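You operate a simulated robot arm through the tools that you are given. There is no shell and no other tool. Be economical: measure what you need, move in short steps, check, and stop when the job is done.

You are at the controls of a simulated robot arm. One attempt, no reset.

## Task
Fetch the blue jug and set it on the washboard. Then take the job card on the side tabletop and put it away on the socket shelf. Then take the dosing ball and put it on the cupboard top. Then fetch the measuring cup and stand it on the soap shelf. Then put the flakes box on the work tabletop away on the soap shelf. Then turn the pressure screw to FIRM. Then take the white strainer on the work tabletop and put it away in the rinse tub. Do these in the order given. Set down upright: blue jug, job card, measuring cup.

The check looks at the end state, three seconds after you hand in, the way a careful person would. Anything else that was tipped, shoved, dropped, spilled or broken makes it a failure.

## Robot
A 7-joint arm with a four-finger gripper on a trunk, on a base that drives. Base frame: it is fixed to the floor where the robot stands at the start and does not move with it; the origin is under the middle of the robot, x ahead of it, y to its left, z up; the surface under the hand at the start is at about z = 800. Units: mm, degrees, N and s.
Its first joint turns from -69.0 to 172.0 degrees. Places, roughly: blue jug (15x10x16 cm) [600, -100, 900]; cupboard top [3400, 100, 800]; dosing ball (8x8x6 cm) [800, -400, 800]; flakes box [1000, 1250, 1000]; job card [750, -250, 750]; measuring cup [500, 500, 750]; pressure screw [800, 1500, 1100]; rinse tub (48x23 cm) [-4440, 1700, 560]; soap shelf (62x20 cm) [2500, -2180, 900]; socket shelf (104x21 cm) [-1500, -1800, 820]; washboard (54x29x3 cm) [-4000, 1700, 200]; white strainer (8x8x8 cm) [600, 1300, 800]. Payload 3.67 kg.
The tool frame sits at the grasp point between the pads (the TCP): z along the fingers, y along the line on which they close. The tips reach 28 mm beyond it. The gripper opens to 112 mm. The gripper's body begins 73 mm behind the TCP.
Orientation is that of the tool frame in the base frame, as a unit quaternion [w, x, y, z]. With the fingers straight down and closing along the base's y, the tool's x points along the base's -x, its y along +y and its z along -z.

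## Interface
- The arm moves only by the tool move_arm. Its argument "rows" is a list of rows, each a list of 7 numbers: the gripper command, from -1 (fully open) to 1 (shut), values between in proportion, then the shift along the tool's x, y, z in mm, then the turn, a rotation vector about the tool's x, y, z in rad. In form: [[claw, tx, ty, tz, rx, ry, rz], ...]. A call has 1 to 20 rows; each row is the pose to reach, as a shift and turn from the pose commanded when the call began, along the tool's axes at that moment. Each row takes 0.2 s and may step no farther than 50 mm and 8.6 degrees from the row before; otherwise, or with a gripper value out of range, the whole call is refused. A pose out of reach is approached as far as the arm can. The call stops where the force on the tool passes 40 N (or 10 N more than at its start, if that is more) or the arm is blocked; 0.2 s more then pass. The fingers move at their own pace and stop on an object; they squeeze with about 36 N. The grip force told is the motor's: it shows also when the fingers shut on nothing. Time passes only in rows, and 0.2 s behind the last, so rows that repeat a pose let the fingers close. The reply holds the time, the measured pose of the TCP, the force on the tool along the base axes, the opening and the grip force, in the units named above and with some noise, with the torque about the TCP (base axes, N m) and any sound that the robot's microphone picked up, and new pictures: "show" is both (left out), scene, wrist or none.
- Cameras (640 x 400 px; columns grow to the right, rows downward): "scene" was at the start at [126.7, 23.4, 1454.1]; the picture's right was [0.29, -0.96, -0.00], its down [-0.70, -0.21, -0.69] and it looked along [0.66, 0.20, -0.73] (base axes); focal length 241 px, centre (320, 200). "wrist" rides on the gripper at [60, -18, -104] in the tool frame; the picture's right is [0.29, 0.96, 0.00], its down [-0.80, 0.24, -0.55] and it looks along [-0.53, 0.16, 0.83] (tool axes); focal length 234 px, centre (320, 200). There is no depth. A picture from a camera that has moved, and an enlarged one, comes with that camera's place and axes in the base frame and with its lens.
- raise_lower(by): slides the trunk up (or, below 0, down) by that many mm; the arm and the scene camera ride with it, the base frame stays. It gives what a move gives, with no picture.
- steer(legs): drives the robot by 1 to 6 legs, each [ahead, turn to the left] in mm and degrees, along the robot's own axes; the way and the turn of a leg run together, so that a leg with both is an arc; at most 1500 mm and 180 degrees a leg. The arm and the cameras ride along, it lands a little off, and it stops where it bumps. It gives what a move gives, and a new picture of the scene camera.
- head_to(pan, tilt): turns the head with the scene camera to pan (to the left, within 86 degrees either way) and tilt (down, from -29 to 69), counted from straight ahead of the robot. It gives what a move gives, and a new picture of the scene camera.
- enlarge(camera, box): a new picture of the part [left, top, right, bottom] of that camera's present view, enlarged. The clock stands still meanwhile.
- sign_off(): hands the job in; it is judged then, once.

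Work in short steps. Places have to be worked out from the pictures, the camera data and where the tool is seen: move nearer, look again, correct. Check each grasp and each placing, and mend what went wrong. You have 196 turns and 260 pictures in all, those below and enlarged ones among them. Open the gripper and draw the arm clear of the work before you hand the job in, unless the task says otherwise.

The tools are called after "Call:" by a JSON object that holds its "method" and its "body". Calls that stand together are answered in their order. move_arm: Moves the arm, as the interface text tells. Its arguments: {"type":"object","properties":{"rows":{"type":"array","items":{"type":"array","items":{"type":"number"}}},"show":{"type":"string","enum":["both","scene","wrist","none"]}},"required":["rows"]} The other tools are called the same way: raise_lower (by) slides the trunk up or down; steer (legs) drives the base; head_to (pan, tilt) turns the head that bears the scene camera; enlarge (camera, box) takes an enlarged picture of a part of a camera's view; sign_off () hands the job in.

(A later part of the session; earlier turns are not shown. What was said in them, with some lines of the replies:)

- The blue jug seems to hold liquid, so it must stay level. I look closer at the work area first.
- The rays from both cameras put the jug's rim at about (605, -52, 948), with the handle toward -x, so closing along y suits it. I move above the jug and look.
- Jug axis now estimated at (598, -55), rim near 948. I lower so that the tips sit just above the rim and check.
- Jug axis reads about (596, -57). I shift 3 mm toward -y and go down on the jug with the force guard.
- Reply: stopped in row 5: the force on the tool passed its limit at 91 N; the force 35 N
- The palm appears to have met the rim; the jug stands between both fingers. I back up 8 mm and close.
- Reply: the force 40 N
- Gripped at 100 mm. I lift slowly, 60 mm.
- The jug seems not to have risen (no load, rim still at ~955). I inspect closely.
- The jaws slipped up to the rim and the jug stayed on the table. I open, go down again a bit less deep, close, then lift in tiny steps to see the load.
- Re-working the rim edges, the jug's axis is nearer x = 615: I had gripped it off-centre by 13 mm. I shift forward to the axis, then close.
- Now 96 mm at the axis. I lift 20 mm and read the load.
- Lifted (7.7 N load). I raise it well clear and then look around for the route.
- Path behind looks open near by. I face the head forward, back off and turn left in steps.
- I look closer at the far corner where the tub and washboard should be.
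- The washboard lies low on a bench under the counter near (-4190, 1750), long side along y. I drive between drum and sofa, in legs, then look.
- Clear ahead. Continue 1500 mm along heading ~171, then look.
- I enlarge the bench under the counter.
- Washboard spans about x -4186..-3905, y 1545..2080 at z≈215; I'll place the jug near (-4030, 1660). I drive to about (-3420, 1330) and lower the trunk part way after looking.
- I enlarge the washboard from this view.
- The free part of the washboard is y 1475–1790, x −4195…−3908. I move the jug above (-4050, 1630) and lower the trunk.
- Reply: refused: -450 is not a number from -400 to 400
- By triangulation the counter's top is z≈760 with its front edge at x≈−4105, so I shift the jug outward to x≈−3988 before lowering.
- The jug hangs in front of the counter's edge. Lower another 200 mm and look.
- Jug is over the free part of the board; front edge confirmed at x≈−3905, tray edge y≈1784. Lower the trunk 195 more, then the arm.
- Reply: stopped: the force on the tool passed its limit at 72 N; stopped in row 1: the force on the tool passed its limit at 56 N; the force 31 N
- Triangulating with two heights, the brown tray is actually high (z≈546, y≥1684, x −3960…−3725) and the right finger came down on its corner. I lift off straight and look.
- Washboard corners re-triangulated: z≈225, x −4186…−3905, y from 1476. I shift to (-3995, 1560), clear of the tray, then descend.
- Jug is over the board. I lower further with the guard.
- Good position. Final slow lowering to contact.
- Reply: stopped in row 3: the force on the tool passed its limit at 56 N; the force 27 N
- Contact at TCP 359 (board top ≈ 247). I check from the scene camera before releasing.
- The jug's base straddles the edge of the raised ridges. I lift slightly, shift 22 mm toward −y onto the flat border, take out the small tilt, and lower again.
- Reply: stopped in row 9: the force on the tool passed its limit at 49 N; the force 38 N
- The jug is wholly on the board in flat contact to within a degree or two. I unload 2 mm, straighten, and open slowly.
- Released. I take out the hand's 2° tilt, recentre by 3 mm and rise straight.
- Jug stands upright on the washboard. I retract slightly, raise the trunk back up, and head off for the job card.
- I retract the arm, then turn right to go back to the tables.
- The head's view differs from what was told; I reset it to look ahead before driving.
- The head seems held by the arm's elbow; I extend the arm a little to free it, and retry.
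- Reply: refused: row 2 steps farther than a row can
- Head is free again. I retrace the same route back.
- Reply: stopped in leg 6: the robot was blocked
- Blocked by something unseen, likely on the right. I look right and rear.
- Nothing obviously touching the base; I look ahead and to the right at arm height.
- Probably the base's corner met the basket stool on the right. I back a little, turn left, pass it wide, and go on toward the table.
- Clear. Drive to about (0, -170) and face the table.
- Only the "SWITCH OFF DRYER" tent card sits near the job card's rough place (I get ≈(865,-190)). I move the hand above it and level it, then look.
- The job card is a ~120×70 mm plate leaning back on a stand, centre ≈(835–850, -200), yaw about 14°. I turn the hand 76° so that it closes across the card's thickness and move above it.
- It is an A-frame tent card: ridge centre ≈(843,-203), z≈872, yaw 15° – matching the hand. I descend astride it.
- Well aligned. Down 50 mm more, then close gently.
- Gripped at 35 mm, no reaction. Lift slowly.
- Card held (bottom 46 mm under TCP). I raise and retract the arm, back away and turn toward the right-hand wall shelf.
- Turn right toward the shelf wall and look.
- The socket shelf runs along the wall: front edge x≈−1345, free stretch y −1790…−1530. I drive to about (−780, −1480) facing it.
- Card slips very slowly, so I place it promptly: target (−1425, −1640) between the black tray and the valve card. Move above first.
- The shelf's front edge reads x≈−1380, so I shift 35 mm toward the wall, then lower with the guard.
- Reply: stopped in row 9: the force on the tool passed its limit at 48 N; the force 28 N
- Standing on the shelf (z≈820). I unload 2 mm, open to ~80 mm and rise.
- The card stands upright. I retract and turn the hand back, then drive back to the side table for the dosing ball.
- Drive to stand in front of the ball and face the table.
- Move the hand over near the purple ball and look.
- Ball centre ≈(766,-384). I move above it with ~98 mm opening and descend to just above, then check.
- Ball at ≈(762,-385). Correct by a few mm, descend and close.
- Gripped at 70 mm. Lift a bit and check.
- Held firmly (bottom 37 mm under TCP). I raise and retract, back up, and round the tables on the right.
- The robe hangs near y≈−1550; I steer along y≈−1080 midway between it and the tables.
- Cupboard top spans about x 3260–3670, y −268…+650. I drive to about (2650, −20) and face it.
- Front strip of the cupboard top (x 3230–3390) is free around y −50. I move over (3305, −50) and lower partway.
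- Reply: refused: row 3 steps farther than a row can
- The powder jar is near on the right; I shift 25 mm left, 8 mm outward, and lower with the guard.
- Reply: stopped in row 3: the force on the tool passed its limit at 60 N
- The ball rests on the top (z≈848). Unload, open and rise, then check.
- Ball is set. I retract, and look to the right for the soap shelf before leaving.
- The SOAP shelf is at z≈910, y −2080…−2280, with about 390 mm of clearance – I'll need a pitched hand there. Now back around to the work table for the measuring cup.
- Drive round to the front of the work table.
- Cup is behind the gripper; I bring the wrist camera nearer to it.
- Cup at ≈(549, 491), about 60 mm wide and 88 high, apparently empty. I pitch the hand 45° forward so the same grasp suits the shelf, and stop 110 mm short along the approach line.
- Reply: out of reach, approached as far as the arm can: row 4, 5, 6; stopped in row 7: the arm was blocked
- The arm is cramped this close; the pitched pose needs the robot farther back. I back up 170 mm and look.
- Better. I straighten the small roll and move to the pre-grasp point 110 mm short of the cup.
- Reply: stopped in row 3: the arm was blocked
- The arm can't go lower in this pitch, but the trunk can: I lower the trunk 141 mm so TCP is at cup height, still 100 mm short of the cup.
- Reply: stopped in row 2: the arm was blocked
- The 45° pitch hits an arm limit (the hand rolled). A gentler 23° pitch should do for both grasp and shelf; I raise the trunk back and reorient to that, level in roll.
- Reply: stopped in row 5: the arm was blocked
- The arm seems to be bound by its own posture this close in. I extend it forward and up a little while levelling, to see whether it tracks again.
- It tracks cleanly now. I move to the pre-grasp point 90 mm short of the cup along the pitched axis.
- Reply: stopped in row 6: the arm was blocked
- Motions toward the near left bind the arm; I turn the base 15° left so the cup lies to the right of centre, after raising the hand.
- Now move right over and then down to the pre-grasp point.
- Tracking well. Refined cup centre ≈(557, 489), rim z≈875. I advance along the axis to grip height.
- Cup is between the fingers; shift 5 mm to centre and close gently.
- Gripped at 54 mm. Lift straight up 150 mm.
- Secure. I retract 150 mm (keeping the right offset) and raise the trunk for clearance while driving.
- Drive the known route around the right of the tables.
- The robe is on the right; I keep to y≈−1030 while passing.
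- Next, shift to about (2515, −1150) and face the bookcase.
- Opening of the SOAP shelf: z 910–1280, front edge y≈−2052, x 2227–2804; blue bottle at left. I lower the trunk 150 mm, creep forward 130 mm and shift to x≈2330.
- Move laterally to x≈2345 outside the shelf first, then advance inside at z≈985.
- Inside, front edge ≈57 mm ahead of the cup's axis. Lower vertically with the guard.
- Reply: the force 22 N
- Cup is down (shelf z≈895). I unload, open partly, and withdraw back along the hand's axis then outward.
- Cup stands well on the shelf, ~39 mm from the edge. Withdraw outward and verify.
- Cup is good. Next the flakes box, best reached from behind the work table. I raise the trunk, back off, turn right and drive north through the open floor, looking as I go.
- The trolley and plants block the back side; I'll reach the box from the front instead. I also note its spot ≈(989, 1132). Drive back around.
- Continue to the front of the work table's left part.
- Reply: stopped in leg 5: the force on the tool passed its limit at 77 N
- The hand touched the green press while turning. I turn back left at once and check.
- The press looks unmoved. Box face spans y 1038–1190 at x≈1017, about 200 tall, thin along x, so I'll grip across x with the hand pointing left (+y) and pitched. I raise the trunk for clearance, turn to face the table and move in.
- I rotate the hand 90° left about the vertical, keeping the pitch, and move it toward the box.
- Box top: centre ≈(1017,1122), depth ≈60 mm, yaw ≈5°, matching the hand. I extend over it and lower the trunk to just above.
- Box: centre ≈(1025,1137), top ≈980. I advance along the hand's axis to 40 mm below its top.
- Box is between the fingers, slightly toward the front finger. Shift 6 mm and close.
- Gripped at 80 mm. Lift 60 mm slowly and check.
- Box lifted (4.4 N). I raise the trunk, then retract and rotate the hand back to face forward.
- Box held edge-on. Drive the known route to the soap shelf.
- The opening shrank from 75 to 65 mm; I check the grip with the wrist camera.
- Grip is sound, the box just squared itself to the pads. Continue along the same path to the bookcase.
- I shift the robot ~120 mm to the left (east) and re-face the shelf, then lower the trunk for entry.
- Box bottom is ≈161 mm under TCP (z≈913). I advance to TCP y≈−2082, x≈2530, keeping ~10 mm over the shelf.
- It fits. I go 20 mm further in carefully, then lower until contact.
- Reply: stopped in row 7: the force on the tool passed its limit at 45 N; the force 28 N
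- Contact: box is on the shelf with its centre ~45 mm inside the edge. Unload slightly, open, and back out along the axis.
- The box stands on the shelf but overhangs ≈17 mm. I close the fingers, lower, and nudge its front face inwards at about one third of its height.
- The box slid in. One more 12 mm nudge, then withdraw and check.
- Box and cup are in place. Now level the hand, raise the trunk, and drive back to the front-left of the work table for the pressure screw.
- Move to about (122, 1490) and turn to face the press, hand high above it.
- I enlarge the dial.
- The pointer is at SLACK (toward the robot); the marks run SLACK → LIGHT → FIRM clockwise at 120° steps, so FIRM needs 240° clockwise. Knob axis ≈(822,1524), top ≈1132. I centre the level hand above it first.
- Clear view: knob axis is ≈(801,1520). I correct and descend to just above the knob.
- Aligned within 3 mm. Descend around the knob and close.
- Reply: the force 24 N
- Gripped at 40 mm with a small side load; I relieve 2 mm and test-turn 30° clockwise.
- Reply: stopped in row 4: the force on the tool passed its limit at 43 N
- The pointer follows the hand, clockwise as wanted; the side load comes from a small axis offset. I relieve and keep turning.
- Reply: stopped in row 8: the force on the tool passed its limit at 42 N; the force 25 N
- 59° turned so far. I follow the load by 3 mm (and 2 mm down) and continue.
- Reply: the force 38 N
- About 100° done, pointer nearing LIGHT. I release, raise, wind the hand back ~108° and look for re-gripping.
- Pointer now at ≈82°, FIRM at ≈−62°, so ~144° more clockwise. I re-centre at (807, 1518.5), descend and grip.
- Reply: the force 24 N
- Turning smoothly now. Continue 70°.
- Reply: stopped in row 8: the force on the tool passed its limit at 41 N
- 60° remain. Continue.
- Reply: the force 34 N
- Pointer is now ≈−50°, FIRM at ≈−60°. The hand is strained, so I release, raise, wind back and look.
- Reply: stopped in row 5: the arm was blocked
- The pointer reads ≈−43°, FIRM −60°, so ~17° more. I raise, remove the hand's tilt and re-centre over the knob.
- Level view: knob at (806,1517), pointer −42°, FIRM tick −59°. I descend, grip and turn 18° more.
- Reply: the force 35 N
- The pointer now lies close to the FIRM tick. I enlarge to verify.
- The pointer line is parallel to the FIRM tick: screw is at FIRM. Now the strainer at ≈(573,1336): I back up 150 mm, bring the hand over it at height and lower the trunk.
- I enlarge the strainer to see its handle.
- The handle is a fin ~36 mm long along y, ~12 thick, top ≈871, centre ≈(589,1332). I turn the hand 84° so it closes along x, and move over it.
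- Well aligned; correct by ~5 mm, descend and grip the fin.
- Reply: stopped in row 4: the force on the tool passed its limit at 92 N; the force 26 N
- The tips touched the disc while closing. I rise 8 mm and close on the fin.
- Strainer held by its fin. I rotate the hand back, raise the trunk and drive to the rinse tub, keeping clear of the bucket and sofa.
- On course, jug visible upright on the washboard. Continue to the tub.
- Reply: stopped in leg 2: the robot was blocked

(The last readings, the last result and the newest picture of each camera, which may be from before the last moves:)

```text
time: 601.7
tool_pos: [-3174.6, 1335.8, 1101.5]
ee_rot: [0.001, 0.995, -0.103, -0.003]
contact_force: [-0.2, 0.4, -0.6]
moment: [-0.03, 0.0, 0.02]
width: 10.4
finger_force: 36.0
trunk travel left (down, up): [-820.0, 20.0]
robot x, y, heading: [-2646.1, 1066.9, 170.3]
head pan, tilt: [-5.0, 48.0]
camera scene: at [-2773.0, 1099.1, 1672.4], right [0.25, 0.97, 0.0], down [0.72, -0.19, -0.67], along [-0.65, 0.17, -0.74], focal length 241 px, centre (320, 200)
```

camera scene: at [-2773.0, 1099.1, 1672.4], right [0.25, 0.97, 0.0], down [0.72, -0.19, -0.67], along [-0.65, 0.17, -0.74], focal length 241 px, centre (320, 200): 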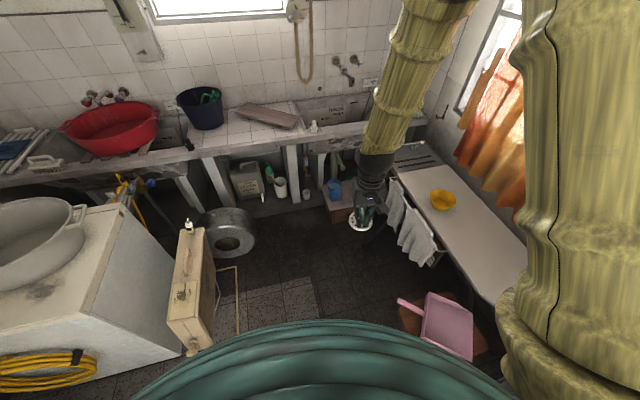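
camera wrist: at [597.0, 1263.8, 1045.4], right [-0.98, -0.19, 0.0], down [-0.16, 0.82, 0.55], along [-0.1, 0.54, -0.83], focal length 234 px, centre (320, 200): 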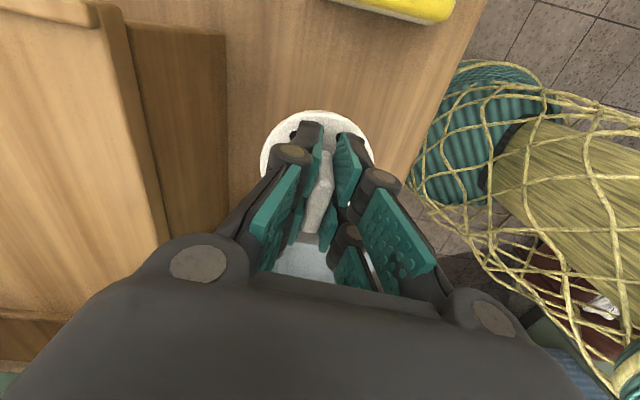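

Blocked by something unseen at the right again. I look to the right side.

Call:
{"method": "head_to", "body": {"pan": -80, "tilt": 35}}

```text
time: 603.2
tool_pos: [-3173.4, 1335.7, 1102.5]
ee_rot: [0.0, 0.995, -0.104, -0.003]
contact_force: [-0.6, -0.2, -0.3]
moment: [0.01, -0.02, 0.01]
width: 10.1
finger_force: 35.6
trunk travel left (down, up): [-820.0, 20.0]
robot x, y, heading: [-2642.8, 1064.6, 170.4]
head pan, tilt: [-80.0, 35.0]
camera scene: at [-2695.6, 1166.4, 1691.5], right [1.0, 0.01, 0.0], down [0.0, -0.57, -0.82], along [0.0, 0.82, -0.57], focal length 241 px, centre (320, 200)
```

scene: 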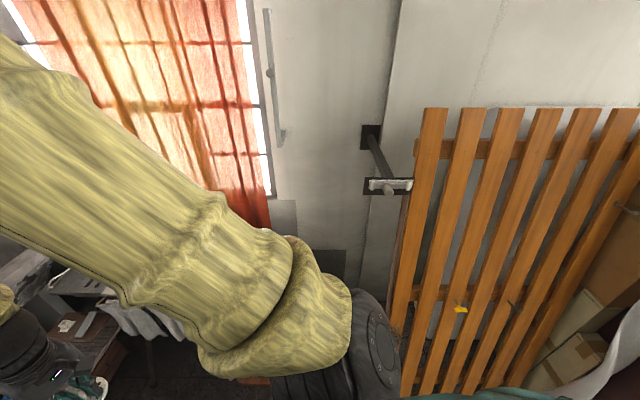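

Nothing clear; the earlier pass was ~40 mm further from the partition. I back up and take a line ~80 mm further left.

Call:
{"method": "steer", "body": {"legs": [[-200, 0], [0, 20], [320, 0], [0, -26], [400, 0]]}}

```text
time: 611.0
tool_pos: [-3642.1, 1432.5, 1103.0]
ee_rot: [0.001, 0.986, -0.167, -0.004]
contact_force: [0.4, -0.9, -0.7]
moment: [-0.01, 0.01, -0.02]
width: 10.5
finger_force: 35.9
trunk travel left (down, up): [-820.0, 20.0]
robot x, y, heading: [-3150.3, 1099.6, 163.0]
head pan, tilt: [-80.0, 35.0]
camera scene: at [-3190.4, 1205.0, 1691.5], right [0.99, -0.12, 0.0], down [-0.07, -0.57, -0.82], along [0.1, 0.81, -0.57], focal length 241 px, centre (320, 200)
```

scene: 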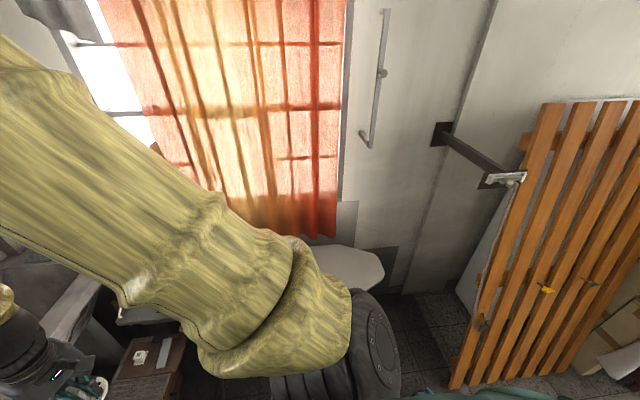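

Passed. Now drive to about (−3580, 1390) in front of the washboard bench and look at the tub.

Call:
{"method": "steer", "body": {"legs": [[0, -17], [500, 0], [0, 19]]}}

Call:
{"method": "head_to", "body": {"pan": 0, "tilt": 45}}

```text
time: 616.0
tool_pos: [-4082.0, 1691.9, 1103.0]
ee_rot: [0.001, 0.99, -0.143, -0.003]
contact_force: [0.8, -1.0, 0.3]
moment: [-0.01, -0.04, 0.03]
width: 10.3
finger_force: 36.3
trunk travel left (down, up): [-820.0, 20.0]
robot x, y, heading: [-3577.4, 1384.2, 165.9]
head pan, tilt: [-80.0, 35.0]
camera scene: at [-3619.5, 1486.0, 1691.5], right [1.0, -0.07, 0.0], down [-0.04, -0.57, -0.82], along [0.06, 0.82, -0.57], focal length 241 px, centre (320, 200)
```

scene: 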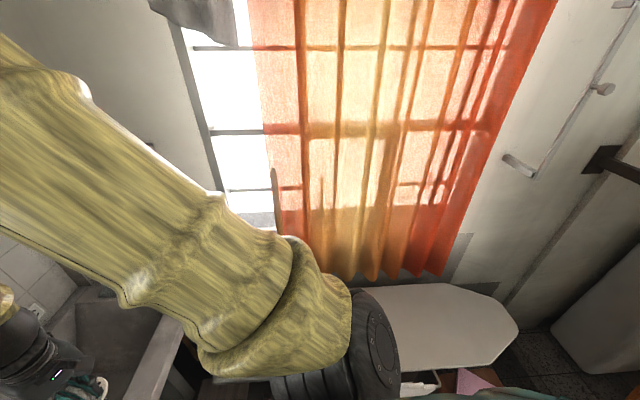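

```text
time: 617.6
tool_pos: [-4082.0, 1690.1, 1102.5]
ee_rot: [0.0, 0.99, -0.143, -0.003]
contact_force: [0.7, 0.3, 0.6]
moment: [-0.02, 0.03, -0.01]
width: 10.1
finger_force: 36.1
trunk travel left (down, up): [-820.0, 20.0]
robot x, y, heading: [-3579.1, 1382.8, 165.9]
head pan, tilt: [0.0, 45.0]
camera scene: at [-3704.1, 1418.0, 1676.7], right [0.24, 0.97, 0.0], down [0.69, -0.17, -0.71], along [-0.69, 0.17, -0.71], focal length 241 px, centre (320, 200)
```

scene: 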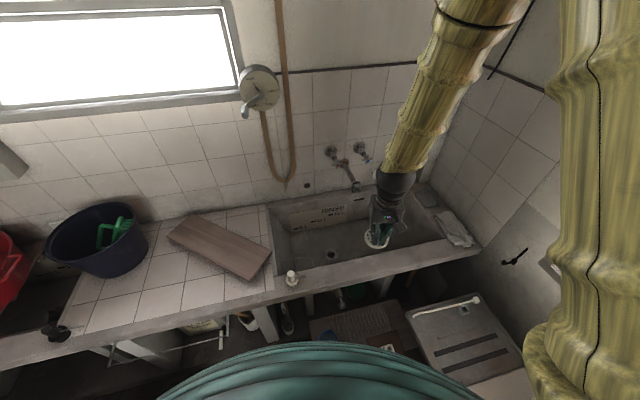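

The tub is well visible (drain ≈(−4374,1637)); faucet at its back. I bring the strainer over (−4370,1640) and lower the trunk.

Call:
{"method": "move_arm", "body": {"rows": [[1, -42, 20, 0, 0, 0, 0], [1, -84, 41, 0, 0, 0, 0], [1, -126, 62, 0, 0, 0, 0], [1, -168, 83, 0, 0, 0, 0], [1, -210, 104, 0, 0, 0, 0], [1, -245, 125, 0, 0, 0, 0], [1, -262, 130, 0, 0, 0, 0]], "show": "none"}}

Call:
{"method": "raise_lower", "body": {"by": -220}}

Call:
{"method": "move_arm", "body": {"rows": [[1, 0, 0, 2, 0, 0, 0]]}}

```text
time: 619.2
tool_pos: [-4370.8, 1640.9, 1106.7]
ee_rot: [0.0, 0.99, -0.143, -0.003]
contact_force: [1.0, 0.1, -1.9]
moment: [-0.01, 0.0, -0.01]
width: 10.5
finger_force: 35.7
trunk travel left (down, up): [-820.0, 20.0]
robot x, y, heading: [-3578.7, 1382.6, 166.1]
head pan, tilt: [0.0, 45.0]
```

```text
time: 621.5
tool_pos: [-4370.5, 1642.0, 886.1]
ee_rot: [0.0, 0.99, -0.143, -0.003]
contact_force: [0.5, 0.2, 0.6]
moment: [0.02, 0.0, 0.05]
width: 10.3
finger_force: 35.6
trunk travel left (down, up): [-600.0, 240.0]
robot x, y, heading: [-3573.8, 1385.5, 166.0]
head pan, tilt: [0.0, 45.0]
```

```text
time: 621.9
tool_pos: [-4369.6, 1640.9, 884.8]
ee_rot: [0.0, 0.99, -0.143, -0.003]
contact_force: [-0.1, -0.2, -0.2]
moment: [0.0, -0.04, 0.01]
width: 10.4
finger_force: 35.5
trunk travel left (down, up): [-600.0, 240.0]
robot x, y, heading: [-3578.0, 1386.7, 166.0]
head pan, tilt: [0.0, 45.0]
camera scene: at [-3704.1, 1417.9, 1456.7], right [0.24, 0.97, 0.0], down [0.69, -0.17, -0.71], along [-0.69, 0.17, -0.71], focal length 241 px, centre (320, 200)
camera wrist: at [-4306.7, 1639.7, 989.0], right [0.01, -1.0, 0.0], down [-0.83, -0.01, 0.56], along [-0.56, 0.0, -0.83], focal length 234 px, centre (320, 200)
```

scene: 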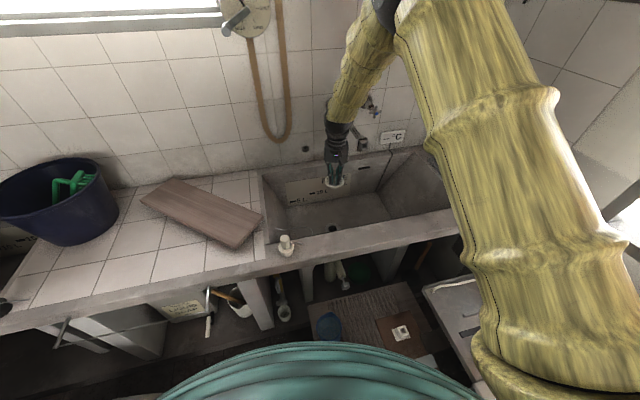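
wrist: 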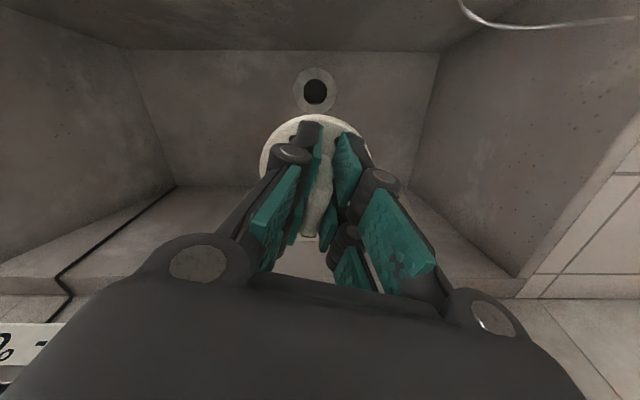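

Tub floor spans x −4317…−4563, y 1450–1945. I shift to (−4430,1665), beside the drain, and lower.

Call:
{"method": "move_arm", "body": {"rows": [[1, -32, -3, 0, 0, 0, 0], [1, -64, -6, 0, 0, 0, 0], [1, -64, -6, 0, 0, 0, 0]], "show": "none"}}

Call:
{"method": "raise_lower", "body": {"by": -205}}

Call:
{"method": "move_arm", "body": {"rows": [[1, 0, 0, 12, 0, 0, 0], [1, 0, 0, 24, 0, 0, 0], [1, 0, 0, 34, 0, 0, 0], [1, 0, 0, 42, 0, 0, 0], [1, 0, 0, 49, 0, 0, 0], [1, 0, 0, 56, 0, 0, 0], [1, 0, 0, 63, 0, 0, 0], [1, 0, 0, 70, 0, 0, 0], [1, 0, 0, 77, 0, 0, 0]]}}

```text
time: 622.7
tool_pos: [-4427.8, 1664.1, 885.7]
ee_rot: [-0.001, 0.99, -0.143, -0.003]
contact_force: [0.5, 0.7, -0.7]
moment: [0.0, -0.02, -0.02]
width: 10.4
finger_force: 36.0
trunk travel left (down, up): [-600.0, 240.0]
robot x, y, heading: [-3578.9, 1384.2, 165.8]
head pan, tilt: [0.0, 45.0]
```

```text
time: 624.9
tool_pos: [-4428.2, 1664.9, 679.8]
ee_rot: [0.0, 0.99, -0.143, -0.004]
contact_force: [-0.3, -0.1, 0.4]
moment: [0.02, 0.04, -0.01]
width: 10.3
finger_force: 35.8
trunk travel left (down, up): [-395.0, 445.0]
robot x, y, heading: [-3577.7, 1385.7, 165.8]
head pan, tilt: [0.0, 45.0]
```

```text
time: 626.9
tool_pos: [-4429.5, 1664.0, 607.9]
ee_rot: [0.0, 0.99, -0.143, -0.007]
contact_force: [-0.3, -0.5, 30.2]
moment: [0.07, 0.22, 0.04]
width: 10.8
finger_force: 35.8
trunk travel left (down, up): [-395.0, 445.0]
robot x, y, heading: [-3578.6, 1387.9, 166.0]
head pan, tilt: [0.0, 45.0]
camera scene: at [-3701.9, 1417.1, 1252.5], right [0.24, 0.97, 0.0], down [0.68, -0.17, -0.71], along [-0.69, 0.17, -0.71], focal length 241 px, centre (320, 200)
camera wrist: at [-4364.6, 1662.9, 712.2], right [0.01, -1.0, 0.0], down [-0.82, -0.01, 0.57], along [-0.57, 0.0, -0.82], focal length 234 px, centre (320, 200)
```

scene: 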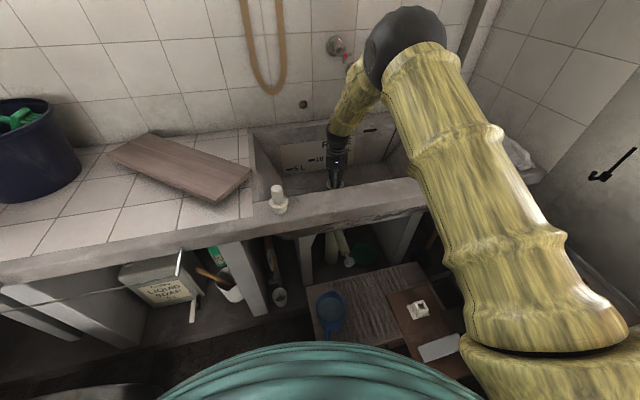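
wrist: 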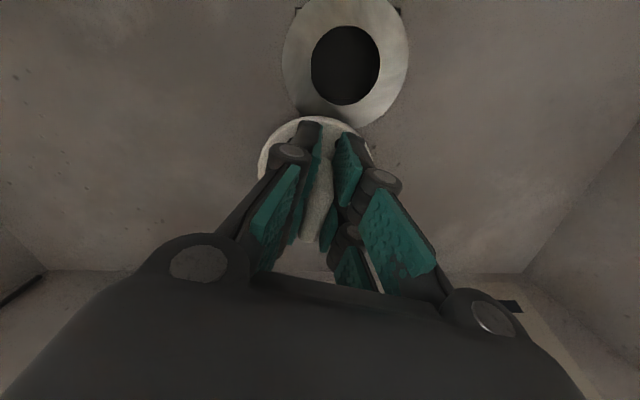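

Strainer rests on the tub floor beside the drain ring. I unload, open and rise straight up.

Call:
{"method": "move_arm", "body": {"rows": [[1, 0, 0, -3, 0, 0, 0], [0.5, 0, 0, -3, 0, 0, 0], [0.1, 0, 0, -3, 0, 0, 0], [0.1, 0, 0, -3, 0, 0, 0], [0.1, 0, 0, -25, 0, 0, 0], [0.1, 0, 0, -65, 0, 0, 0], [0.1, 0, 0, -105, 0, 0, 0]], "show": "wrist"}}

Call:
{"method": "raise_lower", "body": {"by": 250}}

Call:
{"method": "enlarge", "body": {"camera": "wrist", "box": [160, 50, 480, 250]}}

```text
time: 628.5
tool_pos: [-4430.4, 1660.8, 711.5]
ee_rot: [0.001, 0.99, -0.143, -0.004]
contact_force: [0.3, -0.9, -1.1]
moment: [-0.02, 0.0, -0.01]
width: 50.3
finger_force: 0.0
trunk travel left (down, up): [-395.0, 445.0]
robot x, y, heading: [-3575.9, 1382.5, 166.2]
head pan, tilt: [0.0, 45.0]
camera wrist: at [-4365.0, 1660.2, 816.4], right [0.01, -1.0, 0.0], down [-0.83, -0.01, 0.56], along [-0.56, 0.0, -0.83], focal length 234 px, centre (320, 200)
```

wrist: 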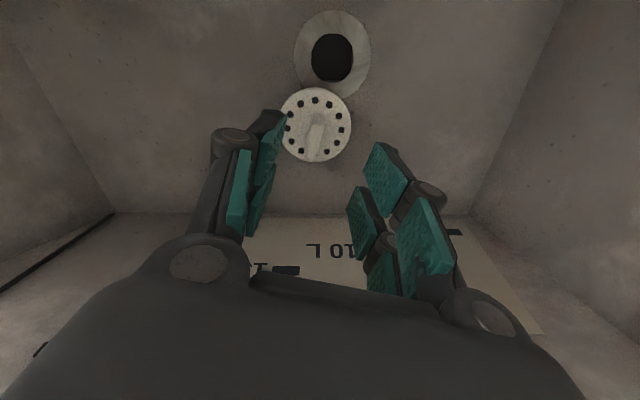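

```text
time: 631.1
tool_pos: [-4428.4, 1661.4, 961.7]
ee_rot: [0.0, 0.99, -0.143, -0.004]
contact_force: [-0.2, -0.3, 0.5]
moment: [0.01, 0.02, 0.02]
width: 50.6
finger_force: 0.0
trunk travel left (down, up): [-645.0, 195.0]
robot x, y, heading: [-3574.9, 1384.1, 166.0]
head pan, tilt: [0.0, 45.0]
```

```text
2.00 times, centred on (320, 150) of wrist
camera zoom: at [-4365.8, 1660.8, 1066.0], right [0.01, -1.0, 0.0], down [-0.83, -0.01, 0.56], along [-0.56, 0.0, -0.83], focal length 468 px, centre (320, 300)
```

zoom: 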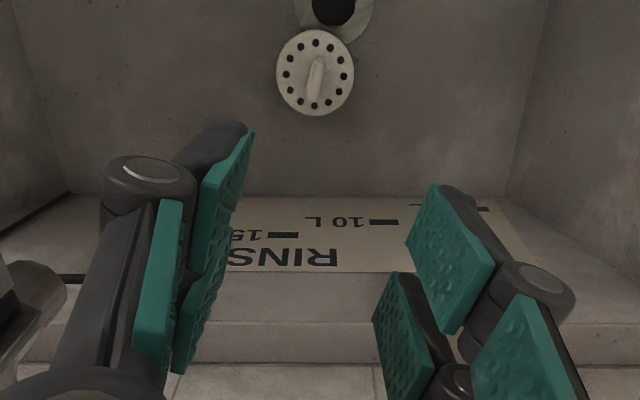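

The strainer lies in the tub. I retract the arm clear with the gripper open and take a last look at the jug.

Call:
{"method": "move_arm", "body": {"rows": [[-1, 40, 0, -20, 0, 0, 0], [-1, 80, -10, -40, 0, 0, 0], [-1, 120, -20, -60, 0, 0, 0], [-1, 160, -30, -80, 0, 0, 0], [-1, 200, -40, -90, 0, 0, 0], [-1, 240, -50, -90, 0, 0, 0]], "show": "scene"}}

Call:
{"method": "head_to", "body": {"pan": -2, "tilt": 62}}

```text
time: 632.5
tool_pos: [-4183.7, 1641.3, 1050.5]
ee_rot: [0.0, 0.99, -0.143, -0.004]
contact_force: [-0.2, -1.1, 0.2]
moment: [-0.01, 0.01, -0.01]
width: 112.0
finger_force: 0.0
trunk travel left (down, up): [-645.0, 195.0]
robot x, y, heading: [-3576.8, 1383.7, 165.7]
head pan, tilt: [0.0, 45.0]
camera scene: at [-3702.7, 1418.0, 1501.8], right [0.24, 0.97, 0.0], down [0.69, -0.17, -0.71], along [-0.69, 0.17, -0.71], focal length 241 px, centre (320, 200)
```

scene: 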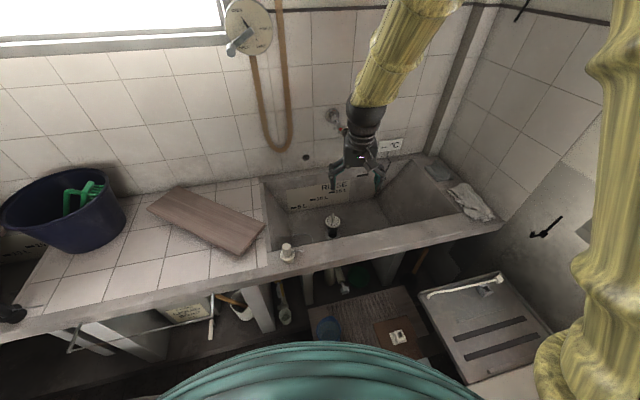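

```text
time: 633.3
tool_pos: [-4185.0, 1641.5, 1048.2]
ee_rot: [0.001, 0.99, -0.143, -0.004]
contact_force: [0.8, 0.4, 0.6]
moment: [0.0, 0.01, -0.04]
width: 112.3
finger_force: 0.0
trunk travel left (down, up): [-645.0, 195.0]
robot x, y, heading: [-3581.5, 1386.0, 165.7]
head pan, tilt: [-2.0, 62.0]
camera scene: at [-3686.6, 1415.9, 1480.0], right [0.28, 0.96, 0.0], down [0.85, -0.24, -0.47], along [-0.45, 0.13, -0.88], focal length 241 px, centre (320, 200)
```

scene: 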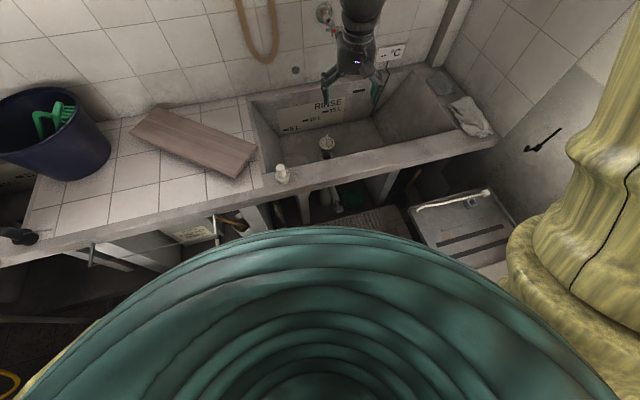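

Everything is placed, the strainer is in the tub, the gripper is open and the arm is clear. I hand the job in.

Call:
{"method": "sign_off", "body": {}}

```text
The job is handed in.
```

I did all seven jobs in the order given and handed in; I don't have the result of the check.

- **Blue jug:** it stands upright on the washboard and still looked upright from a distance when I came back.
- **Job card:** I took the "SWITCH OFF DRYER" tent card as the job card, as it was the one nearest the given spot. It stands upright on the socket shelf.
- **Dosing ball:** it sits on the cupboard top.
- **Measuring cup:** it stands upright on the soap shelf.
- **Flakes box:** it is on the soap shelf, pushed in from the front edge after I set it down slightly overhanging.
- **Pressure screw:** the pointer lines up with the FIRM tick.
- **White strainer:** it lies on the floor of the rinse tub, beside the drain.

Four contacts along the way could count against the check:

- A finger came down on the corner of the brown tray beside the washboard.
- The base was blocked near the yellow bucket. The bucket was still upright in later views, but I can't rule out that it was nudged.
- The hand knocked the green press while turning at about 77 N. The press looked unmoved.
- Something I couldn't see stopped the robot near the slatted partition. I backed off and found no sign of damage.
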